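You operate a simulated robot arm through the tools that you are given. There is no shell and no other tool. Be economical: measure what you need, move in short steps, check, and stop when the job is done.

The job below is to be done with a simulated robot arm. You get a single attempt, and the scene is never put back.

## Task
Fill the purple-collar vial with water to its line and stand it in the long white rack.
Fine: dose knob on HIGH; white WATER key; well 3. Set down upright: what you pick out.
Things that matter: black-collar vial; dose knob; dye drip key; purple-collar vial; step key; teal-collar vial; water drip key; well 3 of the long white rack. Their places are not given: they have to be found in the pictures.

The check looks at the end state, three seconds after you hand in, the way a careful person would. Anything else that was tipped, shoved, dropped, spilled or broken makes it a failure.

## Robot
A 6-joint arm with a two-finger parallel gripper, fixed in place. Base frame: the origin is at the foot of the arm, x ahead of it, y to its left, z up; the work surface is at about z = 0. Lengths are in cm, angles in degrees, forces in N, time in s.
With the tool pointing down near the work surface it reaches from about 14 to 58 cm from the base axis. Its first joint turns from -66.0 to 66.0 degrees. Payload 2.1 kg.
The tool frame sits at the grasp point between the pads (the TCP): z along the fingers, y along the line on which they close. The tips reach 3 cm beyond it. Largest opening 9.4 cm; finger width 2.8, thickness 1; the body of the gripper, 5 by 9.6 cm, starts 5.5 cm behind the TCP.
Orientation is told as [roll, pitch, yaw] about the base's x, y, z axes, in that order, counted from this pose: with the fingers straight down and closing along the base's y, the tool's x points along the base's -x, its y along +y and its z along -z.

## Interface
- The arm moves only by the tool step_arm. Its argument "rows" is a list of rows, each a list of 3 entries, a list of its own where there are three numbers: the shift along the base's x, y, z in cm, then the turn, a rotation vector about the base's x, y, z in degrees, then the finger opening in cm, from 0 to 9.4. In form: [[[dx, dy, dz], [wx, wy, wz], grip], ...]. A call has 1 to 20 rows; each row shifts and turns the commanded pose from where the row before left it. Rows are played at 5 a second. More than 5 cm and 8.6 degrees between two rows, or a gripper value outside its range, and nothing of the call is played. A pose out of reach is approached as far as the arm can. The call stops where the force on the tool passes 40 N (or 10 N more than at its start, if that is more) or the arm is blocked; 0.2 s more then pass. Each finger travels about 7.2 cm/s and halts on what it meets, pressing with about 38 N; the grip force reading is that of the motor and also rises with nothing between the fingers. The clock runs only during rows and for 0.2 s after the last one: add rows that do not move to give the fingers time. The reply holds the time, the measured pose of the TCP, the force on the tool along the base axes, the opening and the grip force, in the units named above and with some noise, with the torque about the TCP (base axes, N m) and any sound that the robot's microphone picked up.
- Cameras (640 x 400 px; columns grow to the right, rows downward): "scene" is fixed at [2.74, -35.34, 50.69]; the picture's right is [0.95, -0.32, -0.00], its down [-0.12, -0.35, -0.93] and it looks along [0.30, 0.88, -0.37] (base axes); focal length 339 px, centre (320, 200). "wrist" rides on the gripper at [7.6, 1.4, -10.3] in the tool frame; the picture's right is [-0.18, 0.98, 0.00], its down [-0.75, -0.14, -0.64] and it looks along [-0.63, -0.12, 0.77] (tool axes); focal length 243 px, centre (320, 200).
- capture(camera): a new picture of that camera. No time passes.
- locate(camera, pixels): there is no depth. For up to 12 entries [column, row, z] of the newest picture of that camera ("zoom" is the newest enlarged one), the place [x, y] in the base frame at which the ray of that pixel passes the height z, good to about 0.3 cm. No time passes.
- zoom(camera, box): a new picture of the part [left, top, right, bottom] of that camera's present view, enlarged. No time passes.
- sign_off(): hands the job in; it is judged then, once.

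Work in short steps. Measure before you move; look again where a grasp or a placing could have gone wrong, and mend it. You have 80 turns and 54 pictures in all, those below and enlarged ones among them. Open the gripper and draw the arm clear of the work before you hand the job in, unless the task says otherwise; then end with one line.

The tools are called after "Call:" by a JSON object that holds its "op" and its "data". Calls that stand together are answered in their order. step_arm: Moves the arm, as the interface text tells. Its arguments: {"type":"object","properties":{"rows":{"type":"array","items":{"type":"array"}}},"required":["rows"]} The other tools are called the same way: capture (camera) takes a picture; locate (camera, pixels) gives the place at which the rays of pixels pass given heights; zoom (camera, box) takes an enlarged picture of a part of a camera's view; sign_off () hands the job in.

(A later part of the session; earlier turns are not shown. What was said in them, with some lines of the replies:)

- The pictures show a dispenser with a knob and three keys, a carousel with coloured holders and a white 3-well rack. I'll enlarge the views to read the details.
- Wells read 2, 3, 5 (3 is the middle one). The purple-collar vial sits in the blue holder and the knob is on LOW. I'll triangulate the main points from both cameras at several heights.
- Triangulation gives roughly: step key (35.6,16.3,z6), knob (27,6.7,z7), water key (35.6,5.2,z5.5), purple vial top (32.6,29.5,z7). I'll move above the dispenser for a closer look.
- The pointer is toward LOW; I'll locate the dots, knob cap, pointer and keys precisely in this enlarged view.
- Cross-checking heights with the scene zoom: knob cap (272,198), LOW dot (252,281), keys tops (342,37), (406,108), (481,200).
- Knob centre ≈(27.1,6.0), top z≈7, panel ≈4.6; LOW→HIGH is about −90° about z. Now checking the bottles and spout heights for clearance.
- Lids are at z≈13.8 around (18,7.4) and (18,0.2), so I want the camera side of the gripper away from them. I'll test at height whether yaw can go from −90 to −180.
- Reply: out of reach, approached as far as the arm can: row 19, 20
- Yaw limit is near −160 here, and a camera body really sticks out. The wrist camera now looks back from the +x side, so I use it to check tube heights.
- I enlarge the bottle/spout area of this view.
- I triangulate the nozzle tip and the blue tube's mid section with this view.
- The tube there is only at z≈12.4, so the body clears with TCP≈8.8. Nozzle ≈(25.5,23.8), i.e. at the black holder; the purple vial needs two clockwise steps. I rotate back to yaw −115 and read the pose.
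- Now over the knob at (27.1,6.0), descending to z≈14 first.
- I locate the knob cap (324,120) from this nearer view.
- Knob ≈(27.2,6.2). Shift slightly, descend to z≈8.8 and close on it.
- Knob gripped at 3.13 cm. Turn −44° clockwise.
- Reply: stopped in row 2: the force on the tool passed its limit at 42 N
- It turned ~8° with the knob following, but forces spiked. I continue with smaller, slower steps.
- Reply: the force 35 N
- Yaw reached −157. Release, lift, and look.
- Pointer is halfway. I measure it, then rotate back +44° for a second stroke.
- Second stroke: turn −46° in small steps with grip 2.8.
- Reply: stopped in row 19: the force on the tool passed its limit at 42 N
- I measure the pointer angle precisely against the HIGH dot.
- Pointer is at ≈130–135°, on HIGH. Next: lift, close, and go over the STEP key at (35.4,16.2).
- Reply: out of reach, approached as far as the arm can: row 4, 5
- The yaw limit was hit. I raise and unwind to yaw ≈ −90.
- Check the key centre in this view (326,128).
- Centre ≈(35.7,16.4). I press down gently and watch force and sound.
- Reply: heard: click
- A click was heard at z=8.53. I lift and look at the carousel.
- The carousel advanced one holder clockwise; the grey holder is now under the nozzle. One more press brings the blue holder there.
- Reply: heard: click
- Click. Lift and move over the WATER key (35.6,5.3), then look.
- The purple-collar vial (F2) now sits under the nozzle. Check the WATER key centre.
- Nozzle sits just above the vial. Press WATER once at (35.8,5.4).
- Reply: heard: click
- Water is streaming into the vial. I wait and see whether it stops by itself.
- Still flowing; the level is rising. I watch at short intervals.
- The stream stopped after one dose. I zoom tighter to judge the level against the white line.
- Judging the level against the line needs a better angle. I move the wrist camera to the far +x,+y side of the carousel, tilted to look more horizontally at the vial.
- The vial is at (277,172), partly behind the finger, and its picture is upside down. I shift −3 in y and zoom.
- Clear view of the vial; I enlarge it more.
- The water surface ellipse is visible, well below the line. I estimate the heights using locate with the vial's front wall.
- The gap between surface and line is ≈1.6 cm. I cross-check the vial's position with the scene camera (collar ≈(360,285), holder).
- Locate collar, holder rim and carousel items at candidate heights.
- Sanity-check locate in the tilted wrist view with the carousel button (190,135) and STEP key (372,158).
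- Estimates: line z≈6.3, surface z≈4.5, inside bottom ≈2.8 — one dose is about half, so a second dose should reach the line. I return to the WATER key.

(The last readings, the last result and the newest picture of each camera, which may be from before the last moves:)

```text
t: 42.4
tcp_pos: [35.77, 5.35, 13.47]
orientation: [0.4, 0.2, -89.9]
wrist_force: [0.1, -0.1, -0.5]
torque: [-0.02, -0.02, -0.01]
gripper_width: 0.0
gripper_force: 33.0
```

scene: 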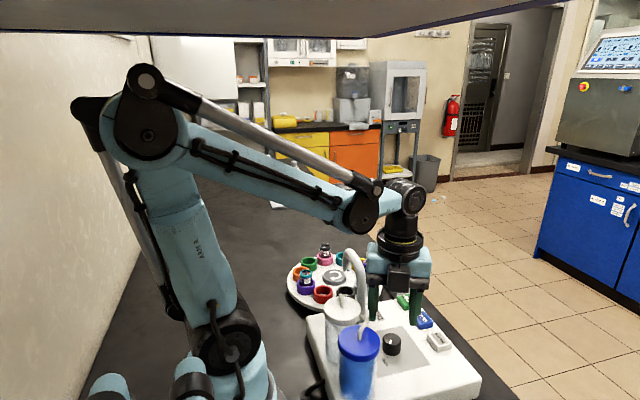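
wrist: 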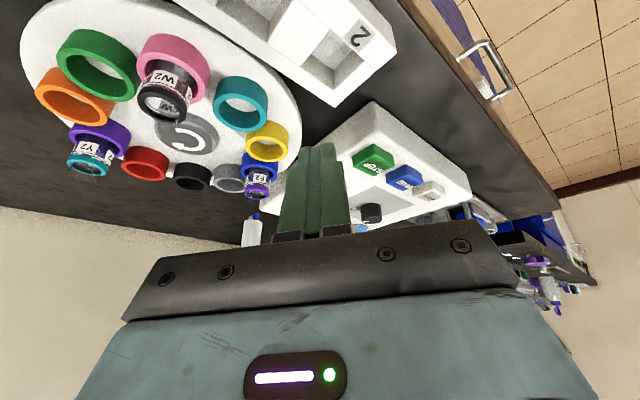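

Over the key at (35.77,5.35). Press once more, lift and wait.

Call:
{"op": "step_arm", "data": {"rows": [[[0, 0, -3], [0, 0, 0], 0], [[0, 0, -1.4], [0, 0, 0], 0], [[0, 0, -0.2], [0, 0, 0], 0], [[0, 0, -0.2], [0, 0, 0], 0], [[0, 0, -0.2], [0, 0, 0], 0], [[0, 0, 1.5], [0, 0, 0], 0], [[0, 0, 3], [0, 0, 0], 0], [[0, 0, 0], [0, 0, 0], 0], [[0, 0, 0], [0, 0, 0], 0], [[0, 0, 0], [0, 0, 0], 0], [[0, 0, 0], [0, 0, 0], 0], [[0, 0, 0], [0, 0, 0], 0]]}}

Call:
{"op": "zoom", "data": {"camera": "scene", "box": [345, 275, 375, 300]}}

```text
t: 45.0
tcp_pos: [35.67, 5.38, 13.23]
orientation: [0.3, 0.2, -89.9]
wrist_force: [-0.3, 0.0, -0.4]
torque: [-0.03, -0.01, -0.02]
gripper_width: 0.02
gripper_force: 33.5
heard: click
```

```text
16.00 times, centred on (360, 288) of scene
```

zoom: 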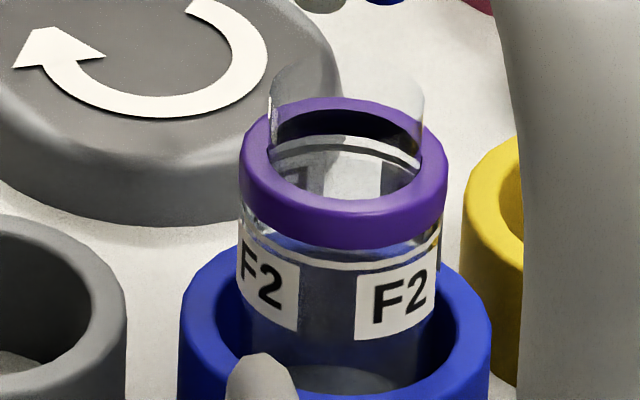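

The level is now close to the line. I verify with the same tilted wrist view before moving the vial away.

Call:
{"op": "step_arm", "data": {"rows": [[[0.8, 4, 3.3], [0, 0, 0], 0], [[0.8, 4, 0], [0, 0, 0], 0], [[0.8, 4, 0], [0, 0, -8], 0], [[0.8, 4, 0], [0, 0, -8], 0], [[0.8, 3, 0], [0, 0, -8], 0], [[0.5, 2.4, 0], [0, 0, -8], 0], [[0, 0, 0], [0, 0, -8], 0], [[0, 0, 0], [-4, 4.8, 0], 0], [[0, 0, 0], [-4, 4.8, 0], 0], [[0, 0, 0], [-4, 4.8, 0], 0], [[0, 0, -3], [-4, 4.8, 0], 0], [[0, 0, 0], [0, 0, 0], 0]]}}

Call:
{"op": "zoom", "data": {"camera": "wrist", "box": [242, 165, 274, 195]}}

```text
refused: row 1 steps farther than a row can; nothing moved
```

```text
13.33 times, centred on (258, 180) of wrist
```

zoom: 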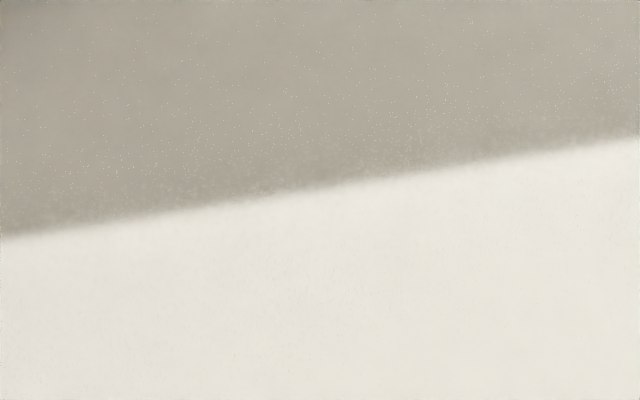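

The first row was too long; I split it.

Call:
{"op": "step_arm", "data": {"rows": [[[0, 0, 3.3], [0, 0, 0], 0], [[0.8, 4, 0], [0, 0, 0], 0], [[0.8, 4, 0], [0, 0, 0], 0], [[0.8, 4, 0], [0, 0, -8], 0], [[0.8, 4, 0], [0, 0, -8], 0], [[0.8, 3, 0], [0, 0, -8], 0], [[0.5, 2.4, 0], [0, 0, -8], 0], [[0, 0, 0], [0, 0, -8], 0], [[0, 0, 0], [-4, 4.8, 0], 0], [[0, 0, 0], [-4, 4.8, 0], 0], [[0, 0, 0], [-4, 4.8, 0], 0], [[0, 0, -3], [-4, 4.8, 0], 0], [[0, 0, 0], [0, 0, 0], 0]]}}

Call:
{"op": "zoom", "data": {"camera": "wrist", "box": [242, 165, 274, 195]}}

```text
t: 47.8
tcp_pos: [40.22, 26.88, 13.2]
orientation: [-4.5, -24.4, -128.9]
wrist_force: [-0.8, -0.1, -0.5]
torque: [0.0, 0.01, -0.01]
gripper_width: 0.0
gripper_force: 32.8
```

```text
13.33 times, centred on (258, 180) of wrist
```

zoom: 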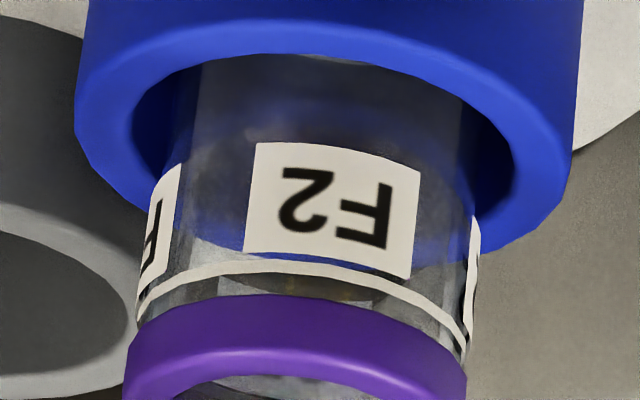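

I take the maximum zoom to find the surface ellipse.

Call:
{"op": "zoom", "data": {"camera": "wrist", "box": [243, 166, 275, 186]}}

```text
16.00 times, centred on (259, 176) of wrist
```

zoom: 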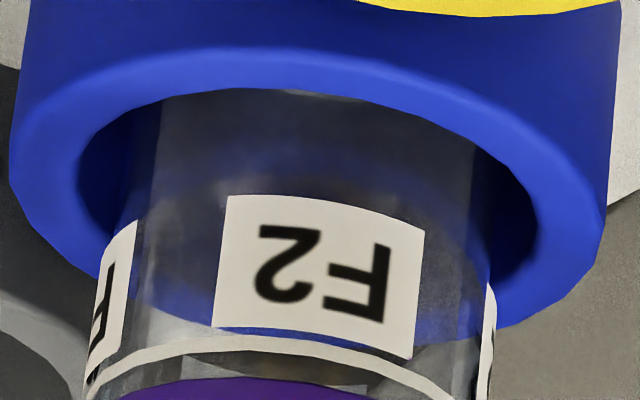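

I compare once more in the scene view, centred at the vial mouth.

Call:
{"op": "zoom", "data": {"camera": "scene", "box": [352, 274, 372, 286]}}

```text
16.00 times, centred on (362, 280) of scene
```

zoom: 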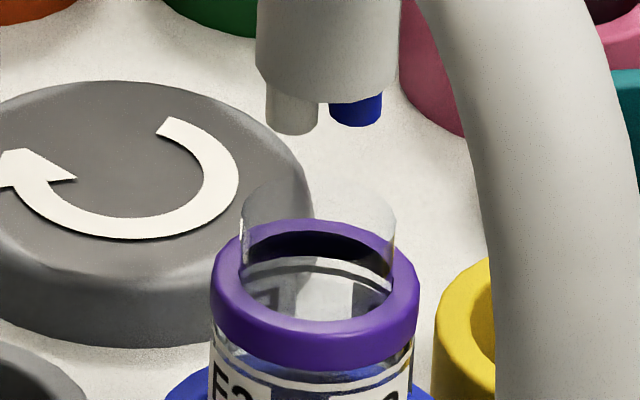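

The surface now sits just at the back arc of the white line: filled. Next I go back to the STEP key and rotate the carousel 8 steps to bring the vial out to its free original place.

Call:
{"op": "step_arm", "data": {"rows": [[[0, 0, 3], [4, -4.8, 0], 0], [[0, 0, 0], [4, -4.8, 0], 0], [[0, 0, 0], [4, -4.8, 0], 0], [[0, 0, 0], [4, -4.8, 0], 0], [[0, 0, 0], [0, 0, 8], 0], [[-0.7, -2.5, 0], [0, 0, 8], 0], [[-1.2, -3, 0], [0, 0, 8], 0], [[-1.3, -3, 0], [0, 0, 8], 0], [[-1.3, -2, 0], [0, 0, 8], 0], [[0, 0, -4], [0, 0, 0], 0], [[0, 0, -2.5], [0, 0, 0], 0], [[0, 0, 0], [0, 0, 0], 0]]}}

```text
t: 50.4
tcp_pos: [35.75, 16.49, 9.85]
orientation: [0.4, 0.2, -90.0]
wrist_force: [-0.7, -0.3, 1.2]
torque: [0.01, -0.04, 0.02]
gripper_width: 0.0
gripper_force: 32.9
```

Positioned above STEP. Press twice with waiting in between, then check.

Call:
{"op": "step_arm", "data": {"rows": [[[0, 0, -0.9], [0, 0, 0], 0], [[0, 0, -0.4], [0, 0, 0], 0], [[0, 0, 1.3], [0, 0, 0], 0], [[0, 0, 0], [0, 0, 0], 0], [[0, 0, 0], [0, 0, 0], 0], [[0, 0, 0], [0, 0, 0], 0], [[0, 0, 0], [0, 0, 0], 0], [[0, 0, -0.9], [0, 0, 0], 0], [[0, 0, -0.4], [0, 0, 0], 0], [[0, 0, 1.3], [0, 0, 0], 0], [[0, 0, 0], [0, 0, 0], 0], [[0, 0, 0], [0, 0, 0], 0], [[0, 0, 0], [0, 0, 0], 0], [[0, 0, 0], [0, 0, 0], 0]]}}

Call:
{"op": "zoom", "data": {"camera": "scene", "box": [290, 220, 450, 320]}}

```text
t: 53.4
tcp_pos: [35.74, 16.32, 9.8]
orientation: [0.3, 0.1, -90.0]
wrist_force: [0.5, 0.1, -0.4]
torque: [0.01, 0.01, -0.02]
gripper_width: 0.0
gripper_force: 32.7
heard: click, click
```

```text
4.00 times, centred on (370, 270) of scene
```

zoom: 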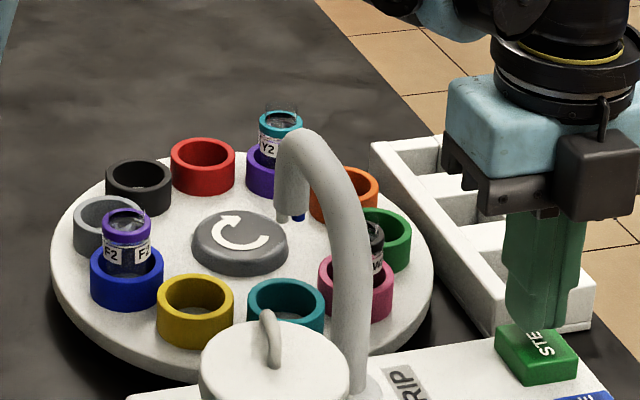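

Two clicks, two steps. Six more to go: three per call.

Call:
{"op": "step_arm", "data": {"rows": [[[0, 0, -0.9], [0, 0, 0], 0], [[0, 0, -0.4], [0, 0, 0], 0], [[0, 0, 1.3], [0, 0, 0], 0], [[0, 0, 0], [0, 0, 0], 0], [[0, 0, 0], [0, 0, 0], 0], [[0, 0, 0], [0, 0, 0], 0], [[0, 0, 0], [0, 0, 0], 0], [[0, 0, -0.9], [0, 0, 0], 0], [[0, 0, -0.4], [0, 0, 0], 0], [[0, 0, 1.3], [0, 0, 0], 0], [[0, 0, 0], [0, 0, 0], 0], [[0, 0, 0], [0, 0, 0], 0], [[0, 0, 0], [0, 0, 0], 0], [[0, 0, 0], [0, 0, 0], 0], [[0, 0, -0.9], [0, 0, 0], 0], [[0, 0, -0.4], [0, 0, 0], 0], [[0, 0, 1.3], [0, 0, 0], 0], [[0, 0, 0], [0, 0, 0], 0], [[0, 0, 0], [0, 0, 0], 0], [[0, 0, 0], [0, 0, 0], 0]]}}

Call:
{"op": "step_arm", "data": {"rows": [[[0, 0, 0], [0, 0, 0], 0], [[0, 0, -0.9], [0, 0, 0], 0], [[0, 0, -0.4], [0, 0, 0], 0], [[0, 0, 1.3], [0, 0, 0], 0], [[0, 0, 0], [0, 0, 0], 0], [[0, 0, 0], [0, 0, 0], 0], [[0, 0, 0], [0, 0, 0], 0], [[0, 0, 0], [0, 0, 0], 0], [[0, 0, -0.9], [0, 0, 0], 0], [[0, 0, -0.4], [0, 0, 0], 0], [[0, 0, 1.3], [0, 0, 0], 0], [[0, 0, 0], [0, 0, 0], 0], [[0, 0, 0], [0, 0, 0], 0], [[0, 0, 0], [0, 0, 0], 0], [[0, 0, 0], [0, 0, 0], 0], [[0, 0, -0.9], [0, 0, 0], 0], [[0, 0, -0.4], [0, 0, 0], 0], [[0, 0, 1.3], [0, 0, 0], 0], [[0, 0, 0], [0, 0, 0], 0], [[0, 0, 0], [0, 0, 0], 0]]}}

Call:
{"op": "step_arm", "data": {"rows": [[[0, 0, 4], [0, 0, 0], 0], [[0, 0, 4], [0, 0, 0], 2], [[0, 0, 0], [0, 0, 0], 4], [[0, 0, 0], [0, 0, 0], 4]]}}

Call:
{"op": "zoom", "data": {"camera": "scene", "box": [290, 220, 450, 320]}}

Call:
{"op": "capture", "data": {"camera": "wrist"}}

```text
t: 57.6
tcp_pos: [35.86, 16.36, 9.84]
orientation: [0.3, 0.3, -90.1]
wrist_force: [0.6, 0.5, -1.2]
torque: [-0.01, 0.02, -0.01]
gripper_width: 0.01
gripper_force: 33.3
```

```text
t: 61.8
tcp_pos: [35.69, 16.3, 9.8]
orientation: [0.3, 0.2, -90.0]
wrist_force: [-0.3, -0.6, -0.2]
torque: [0.01, -0.01, -0.02]
gripper_width: 0.0
gripper_force: 33.5
heard: click, click, click
```

```text
t: 62.8
tcp_pos: [35.63, 16.3, 17.97]
orientation: [0.4, 0.3, -90.0]
wrist_force: [-0.2, 0.4, 0.8]
torque: [0.03, 0.02, 0.0]
gripper_width: 4.01
gripper_force: 0.0
```

```text
4.00 times, centred on (370, 270) of scene
```

zoom: 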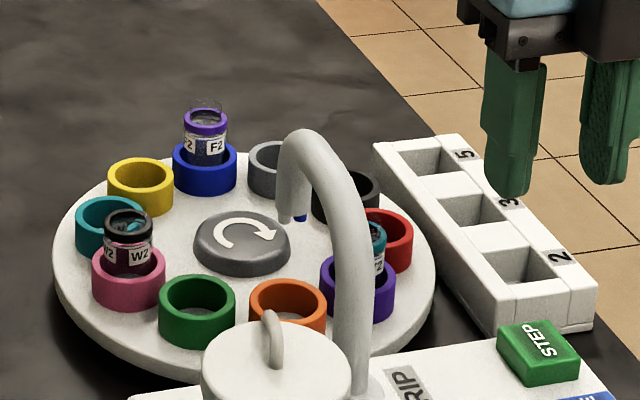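

```text
11 pictures are left
```

wrist: 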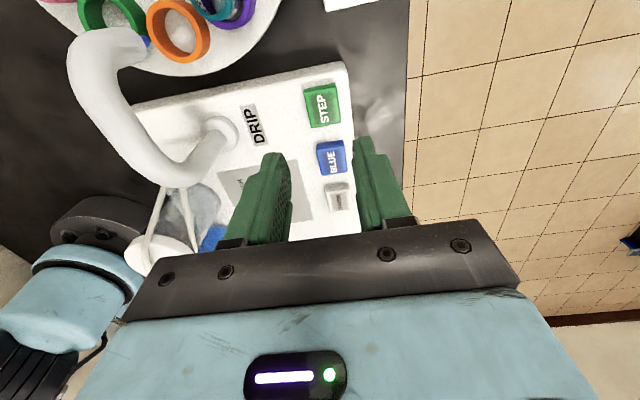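

Only five steps have registered (one call gave no clicks), so the vial is at the far side. Three more presses, a little deeper.

Call:
{"op": "step_arm", "data": {"rows": [[[0, 0, -4], [0, 0, 0], 0], [[0.1, 0.1, -4], [0, 0, 0], 0], [[0, 0, 0], [0, 0, 0], 0]]}}

Call:
{"op": "step_arm", "data": {"rows": [[[0, 0, -0.9], [0, 0, 0], 0], [[0, 0, -0.55], [0, 0, 0], 0], [[0, 0, 1.45], [0, 0, 0], 0], [[0, 0, 0], [0, 0, 0], 0], [[0, 0, 0], [0, 0, 0], 0], [[0, 0, 0], [0, 0, 0], 0], [[0, 0, 0], [0, 0, 0], 0], [[0, 0, -0.9], [0, 0, 0], 0], [[0, 0, -0.55], [0, 0, 0], 0], [[0, 0, 1.45], [0, 0, 0], 0], [[0, 0, 0], [0, 0, 0], 0], [[0, 0, 0], [0, 0, 0], 0], [[0, 0, 0], [0, 0, 0], 0], [[0, 0, 0], [0, 0, 0], 0], [[0, 0, -0.9], [0, 0, 0], 0], [[0, 0, -0.55], [0, 0, 0], 0], [[0, 0, 1.45], [0, 0, 0], 0], [[0, 0, 0], [0, 0, 0], 0], [[0, 0, 0], [0, 0, 0], 0], [[0, 0, 0], [0, 0, 0], 0]]}}

```text
t: 63.6
tcp_pos: [35.8, 16.27, 9.7]
orientation: [0.4, 0.2, -90.0]
wrist_force: [0.2, 0.7, 1.1]
torque: [0.02, 0.0, -0.01]
gripper_width: 0.01
gripper_force: 33.5
```

```text
t: 67.8
tcp_pos: [35.88, 16.48, 9.81]
orientation: [0.2, 0.3, -90.0]
wrist_force: [0.2, -0.3, -0.5]
torque: [0.03, -0.02, 0.0]
gripper_width: 0.0
gripper_force: 32.9
heard: click, click, click
```

Three clicks; the vial should be back at ≈(32.6,29.5). I lift, open to 5.5, move above it and look.

Call:
{"op": "step_arm", "data": {"rows": [[[0, 0, 4], [0, 0, 0], 0], [[0, 0, 4], [0, 0, 0], 3], [[-1.2, 4.5, 0], [0, 0, 0], 5.5], [[-1.2, 4.5, 0], [0, 0, 0], 5.5], [[-0.9, 4, 0], [0, 0, 0], 5.5], [[0, 0, -2], [0, 0, 0], 5.5], [[0, 0, 0], [0, 0, 0], 5.5]]}}

Call:
{"op": "capture", "data": {"camera": "wrist"}}

Call:
{"op": "zoom", "data": {"camera": "scene", "box": [300, 220, 440, 320]}}

```text
t: 69.4
tcp_pos: [32.45, 29.14, 15.69]
orientation: [0.3, 0.2, -90.0]
wrist_force: [0.4, 0.1, 0.4]
torque: [-0.01, 0.02, 0.01]
gripper_width: 5.52
gripper_force: 0.1
```

```text
10 pictures are left
```

wrist: 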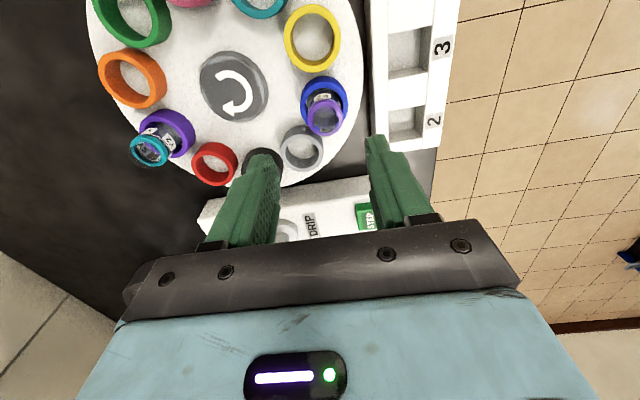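

```text
4.00 times, centred on (370, 270) of scene
```

zoom: 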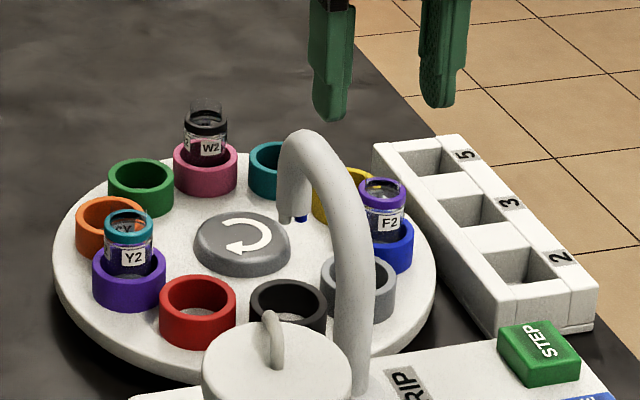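

The vial is in its original spot. I locate collar and wells from both views.

Call:
{"op": "locate", "data": {"camera": "wrist", "pixels": [[326, 116, 7], [325, 98, 4.8], [405, 50, 3], [404, 123, 3], [388, 30, 3], [424, 30, 3], [389, 75, 3], [424, 71, 3], [312, 37, 4.8]]}}

Call:
{"op": "locate", "data": {"camera": "zoom", "pixels": [[383, 194, 7], [438, 198, 3], [470, 188, 3], [508, 218, 3], [472, 228, 3], [455, 286, 0], [497, 335, 0], [497, 290, 3], [378, 148, 3], [595, 287, 3], [380, 238, 4.8]]}}

```text
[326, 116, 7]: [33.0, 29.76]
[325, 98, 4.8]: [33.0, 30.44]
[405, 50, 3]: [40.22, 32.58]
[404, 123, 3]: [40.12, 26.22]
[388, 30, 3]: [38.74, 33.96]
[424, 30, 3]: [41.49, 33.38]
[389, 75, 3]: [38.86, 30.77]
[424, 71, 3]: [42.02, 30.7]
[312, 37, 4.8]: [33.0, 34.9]
```

```text
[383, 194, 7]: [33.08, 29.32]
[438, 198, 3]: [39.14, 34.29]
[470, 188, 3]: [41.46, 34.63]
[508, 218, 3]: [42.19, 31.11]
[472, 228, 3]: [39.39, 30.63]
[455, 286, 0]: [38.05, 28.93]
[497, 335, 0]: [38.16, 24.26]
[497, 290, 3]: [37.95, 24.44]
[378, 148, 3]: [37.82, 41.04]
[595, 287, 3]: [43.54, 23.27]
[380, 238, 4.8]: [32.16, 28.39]
```

Well 3 ≈(40.4,32.4), rack top z≈3; vial ≈(33.0,29.5). I align and lower until the tips are just above the vial and check.

Call:
{"op": "step_arm", "data": {"rows": [[[0.5, 0.35, -2], [0, 0, 0], 5.5], [[0, 0, -1.8], [0, 0, 0], 5.5], [[0, 0, 0], [0, 0, 0], 5.5]]}}

Call:
{"op": "capture", "data": {"camera": "wrist"}}

```text
t: 70.2
tcp_pos: [33.1, 29.67, 11.96]
orientation: [0.3, 0.2, -90.0]
wrist_force: [0.1, 0.0, -0.2]
torque: [-0.04, 0.01, 0.03]
gripper_width: 5.49
gripper_force: 0.0
```

```text
8 pictures are left
```

wrist: 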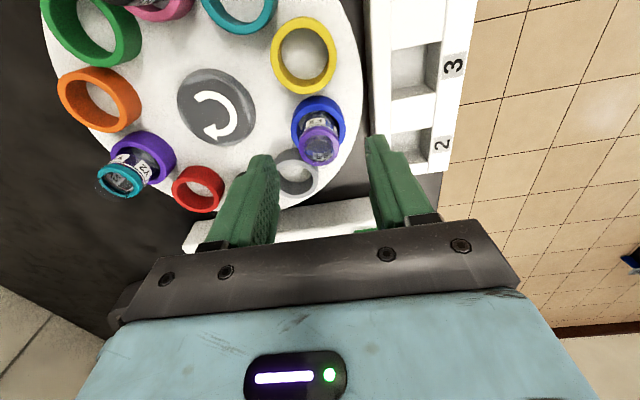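

The vial (319,147) is centred between the finger tips (265/377). Verify and descend.

Call:
{"op": "locate", "data": {"camera": "wrist", "pixels": [[319, 146, 7], [319, 152, 8], [318, 116, 4.8], [412, 73, 3]]}}

Call:
{"op": "step_arm", "data": {"rows": [[[0, 0, -1.2], [0, 0, 0], 5.5], [[0, 0, -1.2], [0, 0, 0], 5.5], [[0, 0, -0.75], [0, 0, 0], 5.5], [[0, 0, 0], [0, 0, 0], 5.5]]}}

```text
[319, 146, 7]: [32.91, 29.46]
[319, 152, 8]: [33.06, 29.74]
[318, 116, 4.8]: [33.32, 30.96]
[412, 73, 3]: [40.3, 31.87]
```

```text
t: 71.2
tcp_pos: [33.07, 29.79, 8.79]
orientation: [0.3, 0.2, -90.0]
wrist_force: [-0.3, -0.5, 0.2]
torque: [0.01, 0.0, -0.02]
gripper_width: 5.48
gripper_force: 0.0
```

Aligned, z=8.79. Close gradually on the collar.

Call:
{"op": "step_arm", "data": {"rows": [[[0, 0, 0], [0, 0, 0], 4.5], [[0, 0, 0], [0, 0, 0], 3.6], [[0, 0, 0], [0, 0, 0], 3.1], [[0, 0, 0], [0, 0, 0], 2.7], [[0, 0, 0], [0, 0, 0], 2.5], [[0, 0, 0], [0, 0, 0], 2.5]]}}

```text
t: 72.6
tcp_pos: [33.04, 29.86, 8.81]
orientation: [0.3, 0.2, -90.0]
wrist_force: [0.4, 0.2, 0.5]
torque: [0.0, 0.05, 0.0]
gripper_width: 2.6
gripper_force: 1.3
```

Contact at ~2.6. Tighten to make a firm grip.

Call:
{"op": "step_arm", "data": {"rows": [[[0, 0, 0], [0, 0, 0], 2.3], [[0, 0, 0], [0, 0, 0], 2.2], [[0, 0, 0], [0, 0, 0], 2.2]]}}

```text
t: 73.4
tcp_pos: [32.94, 29.69, 8.8]
orientation: [0.3, 0.2, -89.9]
wrist_force: [0.5, -0.5, 2.1]
torque: [-0.03, -0.06, 0.0]
gripper_width: 2.43
gripper_force: 32.3
```

Firm at 2.43. Lift slowly and check.

Call:
{"op": "step_arm", "data": {"rows": [[[0, 0, 0.4], [0, 0, 0], 2.2], [[0, 0, 0.6], [0, 0, 0], 2.2], [[0, 0, 0.8], [0, 0, 0], 2.2], [[0, 0, 1], [0, 0, 0], 2.2], [[0, 0, 1], [0, 0, 0], 2.2], [[0, 0, 0.5], [0, 0, 0], 2.2], [[0, 0, 0], [0, 0, 0], 2.2]]}}

Call:
{"op": "zoom", "data": {"camera": "scene", "box": [340, 220, 440, 300]}}

```text
t: 75.0
tcp_pos: [33.01, 29.7, 13.07]
orientation: [0.3, 0.2, -90.1]
wrist_force: [0.2, -0.1, -0.5]
torque: [0.0, -0.02, -0.01]
gripper_width: 2.45
gripper_force: 26.0
```

```text
5.00 times, centred on (390, 260) of scene
```

zoom: 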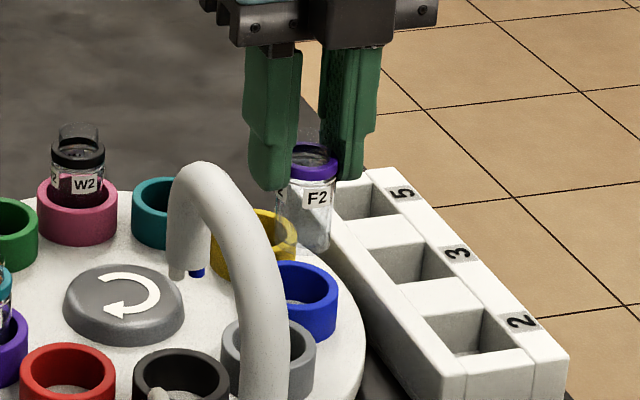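

Held upright. Move slowly over well 3 (dx +7.4, dy +2.7).

Call:
{"op": "step_arm", "data": {"rows": [[[0.4, 0.15, 0], [0, 0, 0], 2.2], [[0.8, 0.3, 0], [0, 0, 0], 2.2], [[1, 0.37, 0], [0, 0, 0], 2.2], [[1, 0.37, 0], [0, 0, 0], 2.2], [[1, 0.37, 0], [0, 0, 0], 2.2], [[1, 0.37, 0], [0, 0, 0], 2.2], [[1, 0.36, 0], [0, 0, 0], 2.2], [[0.8, 0.28, 0], [0, 0, 0], 2.2], [[0.4, 0.13, 0], [0, 0, 0], 2.2], [[0, 0, -1], [0, 0, 0], 2.2], [[0, 0, -1], [0, 0, 0], 2.2], [[0, 0, 0], [0, 0, 0], 2.2]]}}

Call:
{"op": "capture", "data": {"camera": "wrist"}}

Call:
{"op": "zoom", "data": {"camera": "scene", "box": [360, 220, 450, 290]}}

```text
t: 77.6
tcp_pos: [40.47, 32.53, 11.23]
orientation: [0.3, 0.1, -89.9]
wrist_force: [0.7, 0.5, -0.6]
torque: [0.03, 0.01, 0.0]
gripper_width: 2.49
gripper_force: 7.2
```

```text
6 pictures are left
```

wrist: 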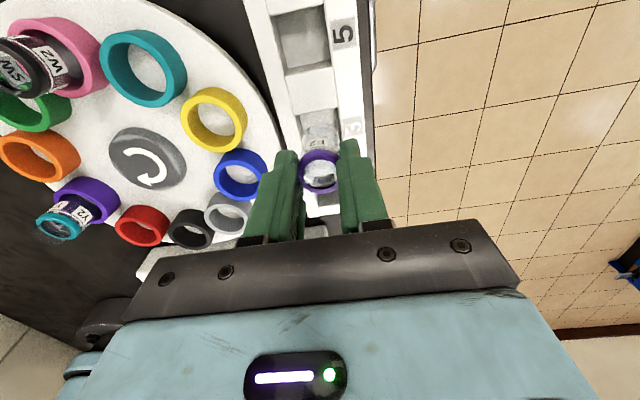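

```text
5.71 times, centred on (405, 255) of scene
```

zoom: 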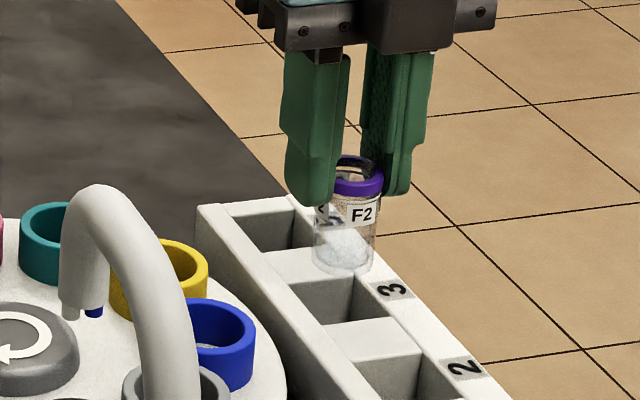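

Grip reading is dropping, so I squeeze more (setpoint 1.4), and locate the vial bottom and well corners.

Call:
{"op": "step_arm", "data": {"rows": [[[0, 0, 0], [0, 0, 0], 1.6], [[0, 0, 0], [0, 0, 0], 1.2]]}}

Call:
{"op": "locate", "data": {"camera": "zoom", "pixels": [[343, 258, 5.2], [343, 258, 4.8], [357, 183, 9.5], [291, 284, 3], [388, 313, 3], [327, 325, 3], [424, 354, 3], [364, 368, 3], [231, 215, 3], [263, 250, 3]]}}

Call:
{"op": "locate", "data": {"camera": "wrist", "pixels": [[320, 172, 9.4], [319, 145, 5.2], [274, 18, 3], [325, 8, 3], [331, 62, 3], [286, 73, 3], [296, 113, 3], [335, 108, 3]]}}

```text
t: 78.2
tcp_pos: [40.44, 32.55, 11.18]
orientation: [0.3, 0.2, -90.0]
wrist_force: [-0.2, 1.7, -0.1]
torque: [-0.02, 0.0, 0.01]
gripper_width: 2.27
gripper_force: 38.4
```

```text
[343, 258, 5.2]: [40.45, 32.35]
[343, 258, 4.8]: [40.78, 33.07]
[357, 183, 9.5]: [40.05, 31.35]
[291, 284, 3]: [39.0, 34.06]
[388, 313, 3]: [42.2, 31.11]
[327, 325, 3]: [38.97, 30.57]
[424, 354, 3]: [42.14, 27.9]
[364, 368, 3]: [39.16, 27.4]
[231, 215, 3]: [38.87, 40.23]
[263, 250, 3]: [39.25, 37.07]
```

```text
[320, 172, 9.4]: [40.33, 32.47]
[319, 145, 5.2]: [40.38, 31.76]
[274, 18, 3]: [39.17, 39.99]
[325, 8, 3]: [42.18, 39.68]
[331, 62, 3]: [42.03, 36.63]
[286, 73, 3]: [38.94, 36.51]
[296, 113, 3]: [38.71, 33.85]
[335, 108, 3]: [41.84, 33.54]
```

Estimates put the vial within ~0.2 cm of the well centre (40.5,32.3). I shift slightly and lower in small steps, watching for contact at the rim.

Call:
{"op": "step_arm", "data": {"rows": [[[0.05, -0.12, -0.6], [0, 0, 0], 1.2], [[0, 0, -0.6], [0, 0, 0], 1.2], [[0, 0, -0.5], [0, 0, 0], 1.2], [[0, 0, 0], [0, 0, 0], 1.2]]}}

Call:
{"op": "zoom", "data": {"camera": "scene", "box": [380, 240, 430, 280]}}

```text
t: 79.2
tcp_pos: [40.52, 32.37, 9.49]
orientation: [0.3, 0.2, -90.0]
wrist_force: [-0.8, 0.0, -1.2]
torque: [-0.01, 0.0, -0.01]
gripper_width: 2.27
gripper_force: 38.1
```

```text
10.00 times, centred on (405, 260) of scene
```

zoom: 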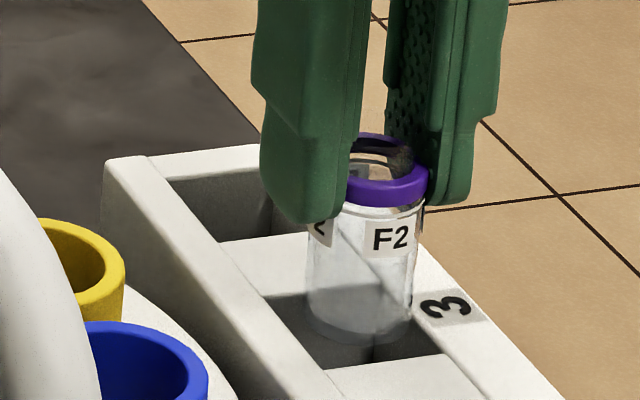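

The vial is well centred over well 3. Lower in small steps toward the floor.

Call:
{"op": "step_arm", "data": {"rows": [[[0, 0, -0.4], [0, 0, 0], 1.2], [[0, 0, -0.4], [0, 0, 0], 1.2], [[0, 0, -0.4], [0, 0, 0], 1.2], [[0, 0, -0.3], [0, 0, 0], 1.2], [[0, 0, -0.3], [0, 0, 0], 1.2]]}}

```text
t: 80.4
tcp_pos: [40.56, 32.25, 7.79]
orientation: [0.2, 0.2, -89.9]
wrist_force: [0.7, -0.5, -0.5]
torque: [0.0, 0.01, -0.02]
gripper_width: 2.26
gripper_force: 37.8
```

No contact yet; continue in 0.15 cm steps.

Call:
{"op": "step_arm", "data": {"rows": [[[0, 0, -0.15], [0, 0, 0], 1.2], [[0, 0, -0.15], [0, 0, 0], 1.2], [[0, 0, -0.15], [0, 0, 0], 1.2], [[0, 0, -0.15], [0, 0, 0], 1.2], [[0, 0, -0.15], [0, 0, 0], 1.2]]}}

```text
t: 81.6
tcp_pos: [40.38, 32.36, 6.93]
orientation: [0.2, 0.2, -90.0]
wrist_force: [1.4, 0.1, 4.4]
torque: [-0.05, -0.13, -0.03]
gripper_width: 2.26
gripper_force: 38.1
```

Upward force 4.4 N: likely the floor. One more 0.1 to confirm.

Call:
{"op": "step_arm", "data": {"rows": [[[0, 0, -0.1], [0, 0, 0], 1.2]]}}

Call:
{"op": "zoom", "data": {"camera": "scene", "box": [380, 240, 430, 280]}}

```text
t: 82.0
tcp_pos: [40.47, 32.21, 6.91]
orientation: [0.3, 0.2, -90.0]
wrist_force: [-0.9, -0.5, 15.4]
torque: [-0.05, 0.1, 0.0]
gripper_width: 2.25
gripper_force: 37.7
```

```text
10.00 times, centred on (405, 260) of scene
```

zoom: 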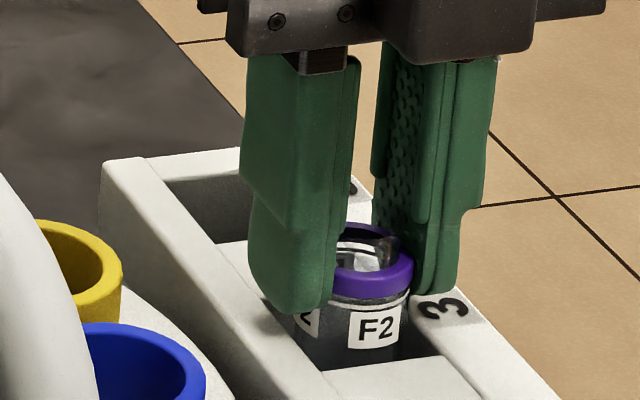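

Seated in well 3 with 15 N floor reaction. I relieve the pressure, open slowly and rise straight up.

Call:
{"op": "step_arm", "data": {"rows": [[[0, 0, 0.12], [0, 0, 0], 1.2], [[0, 0, 0], [0, 0, 0], 2.2], [[0, 0, 0], [0, 0, 0], 2.6], [[0, 0, 0], [0, 0, 0], 3.2], [[0, 0, 0], [0, 0, 0], 4], [[0, 0, 0], [0, 0, 0], 5], [[0, 0, 0], [0, 0, 0], 5], [[0, 0, 1], [0, 0, 0], 5], [[0, 0, 2], [0, 0, 0], 5], [[0, 0, 4], [0, 0, 0], 5], [[0, 0, 4], [0, 0, 0], 5], [[0, 0, 4], [0, 0, 0], 5], [[0, 0, 4], [0, 0, 0], 5], [[0, 0, 4], [0, 0, 0], 5], [[0, 0, 0], [0, 0, 0], 5]]}}

Call:
{"op": "zoom", "data": {"camera": "scene", "box": [390, 250, 420, 280]}}

Call:
{"op": "zoom", "data": {"camera": "scene", "box": [290, 220, 470, 360]}}

```text
t: 85.2
tcp_pos: [40.49, 32.38, 28.8]
orientation: [0.3, 0.2, -90.0]
wrist_force: [-0.6, 0.3, -0.1]
torque: [0.01, 0.01, 0.03]
gripper_width: 5.01
gripper_force: 0.1
out of reach, approached as far as the arm can: row 14
```

```text
13.33 times, centred on (405, 265) of scene
```

zoom: 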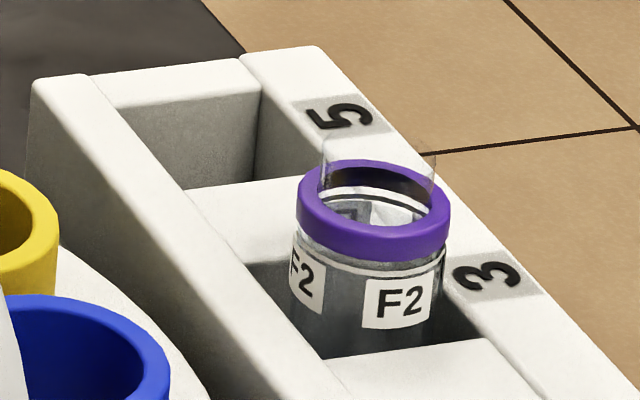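

```text
2.86 times, centred on (380, 290) of scene
```

zoom: 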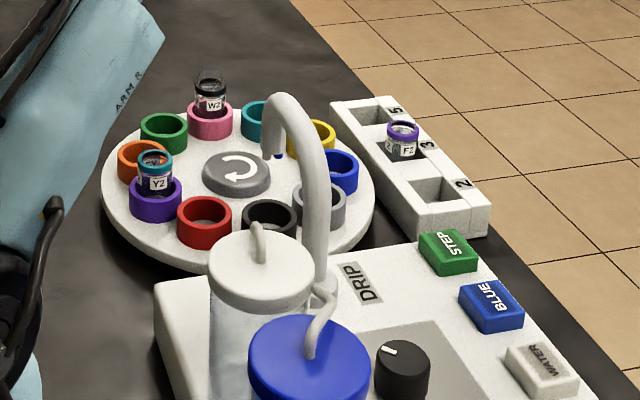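

The purple-collar vial stands upright in well 3, filled about to its line. The other vials are still in their holders and the arm is clear, so I hand in.

Call:
{"op": "sign_off", "data": {}}

```text
The job is handed in.
```

I filled the purple-collar vial with two WATER doses on HIGH and stood it upright in well 3. The water looks level with the line, though I could only judge that from the camera pictures. The other vials are still upright in their holders, and I saw no spills.
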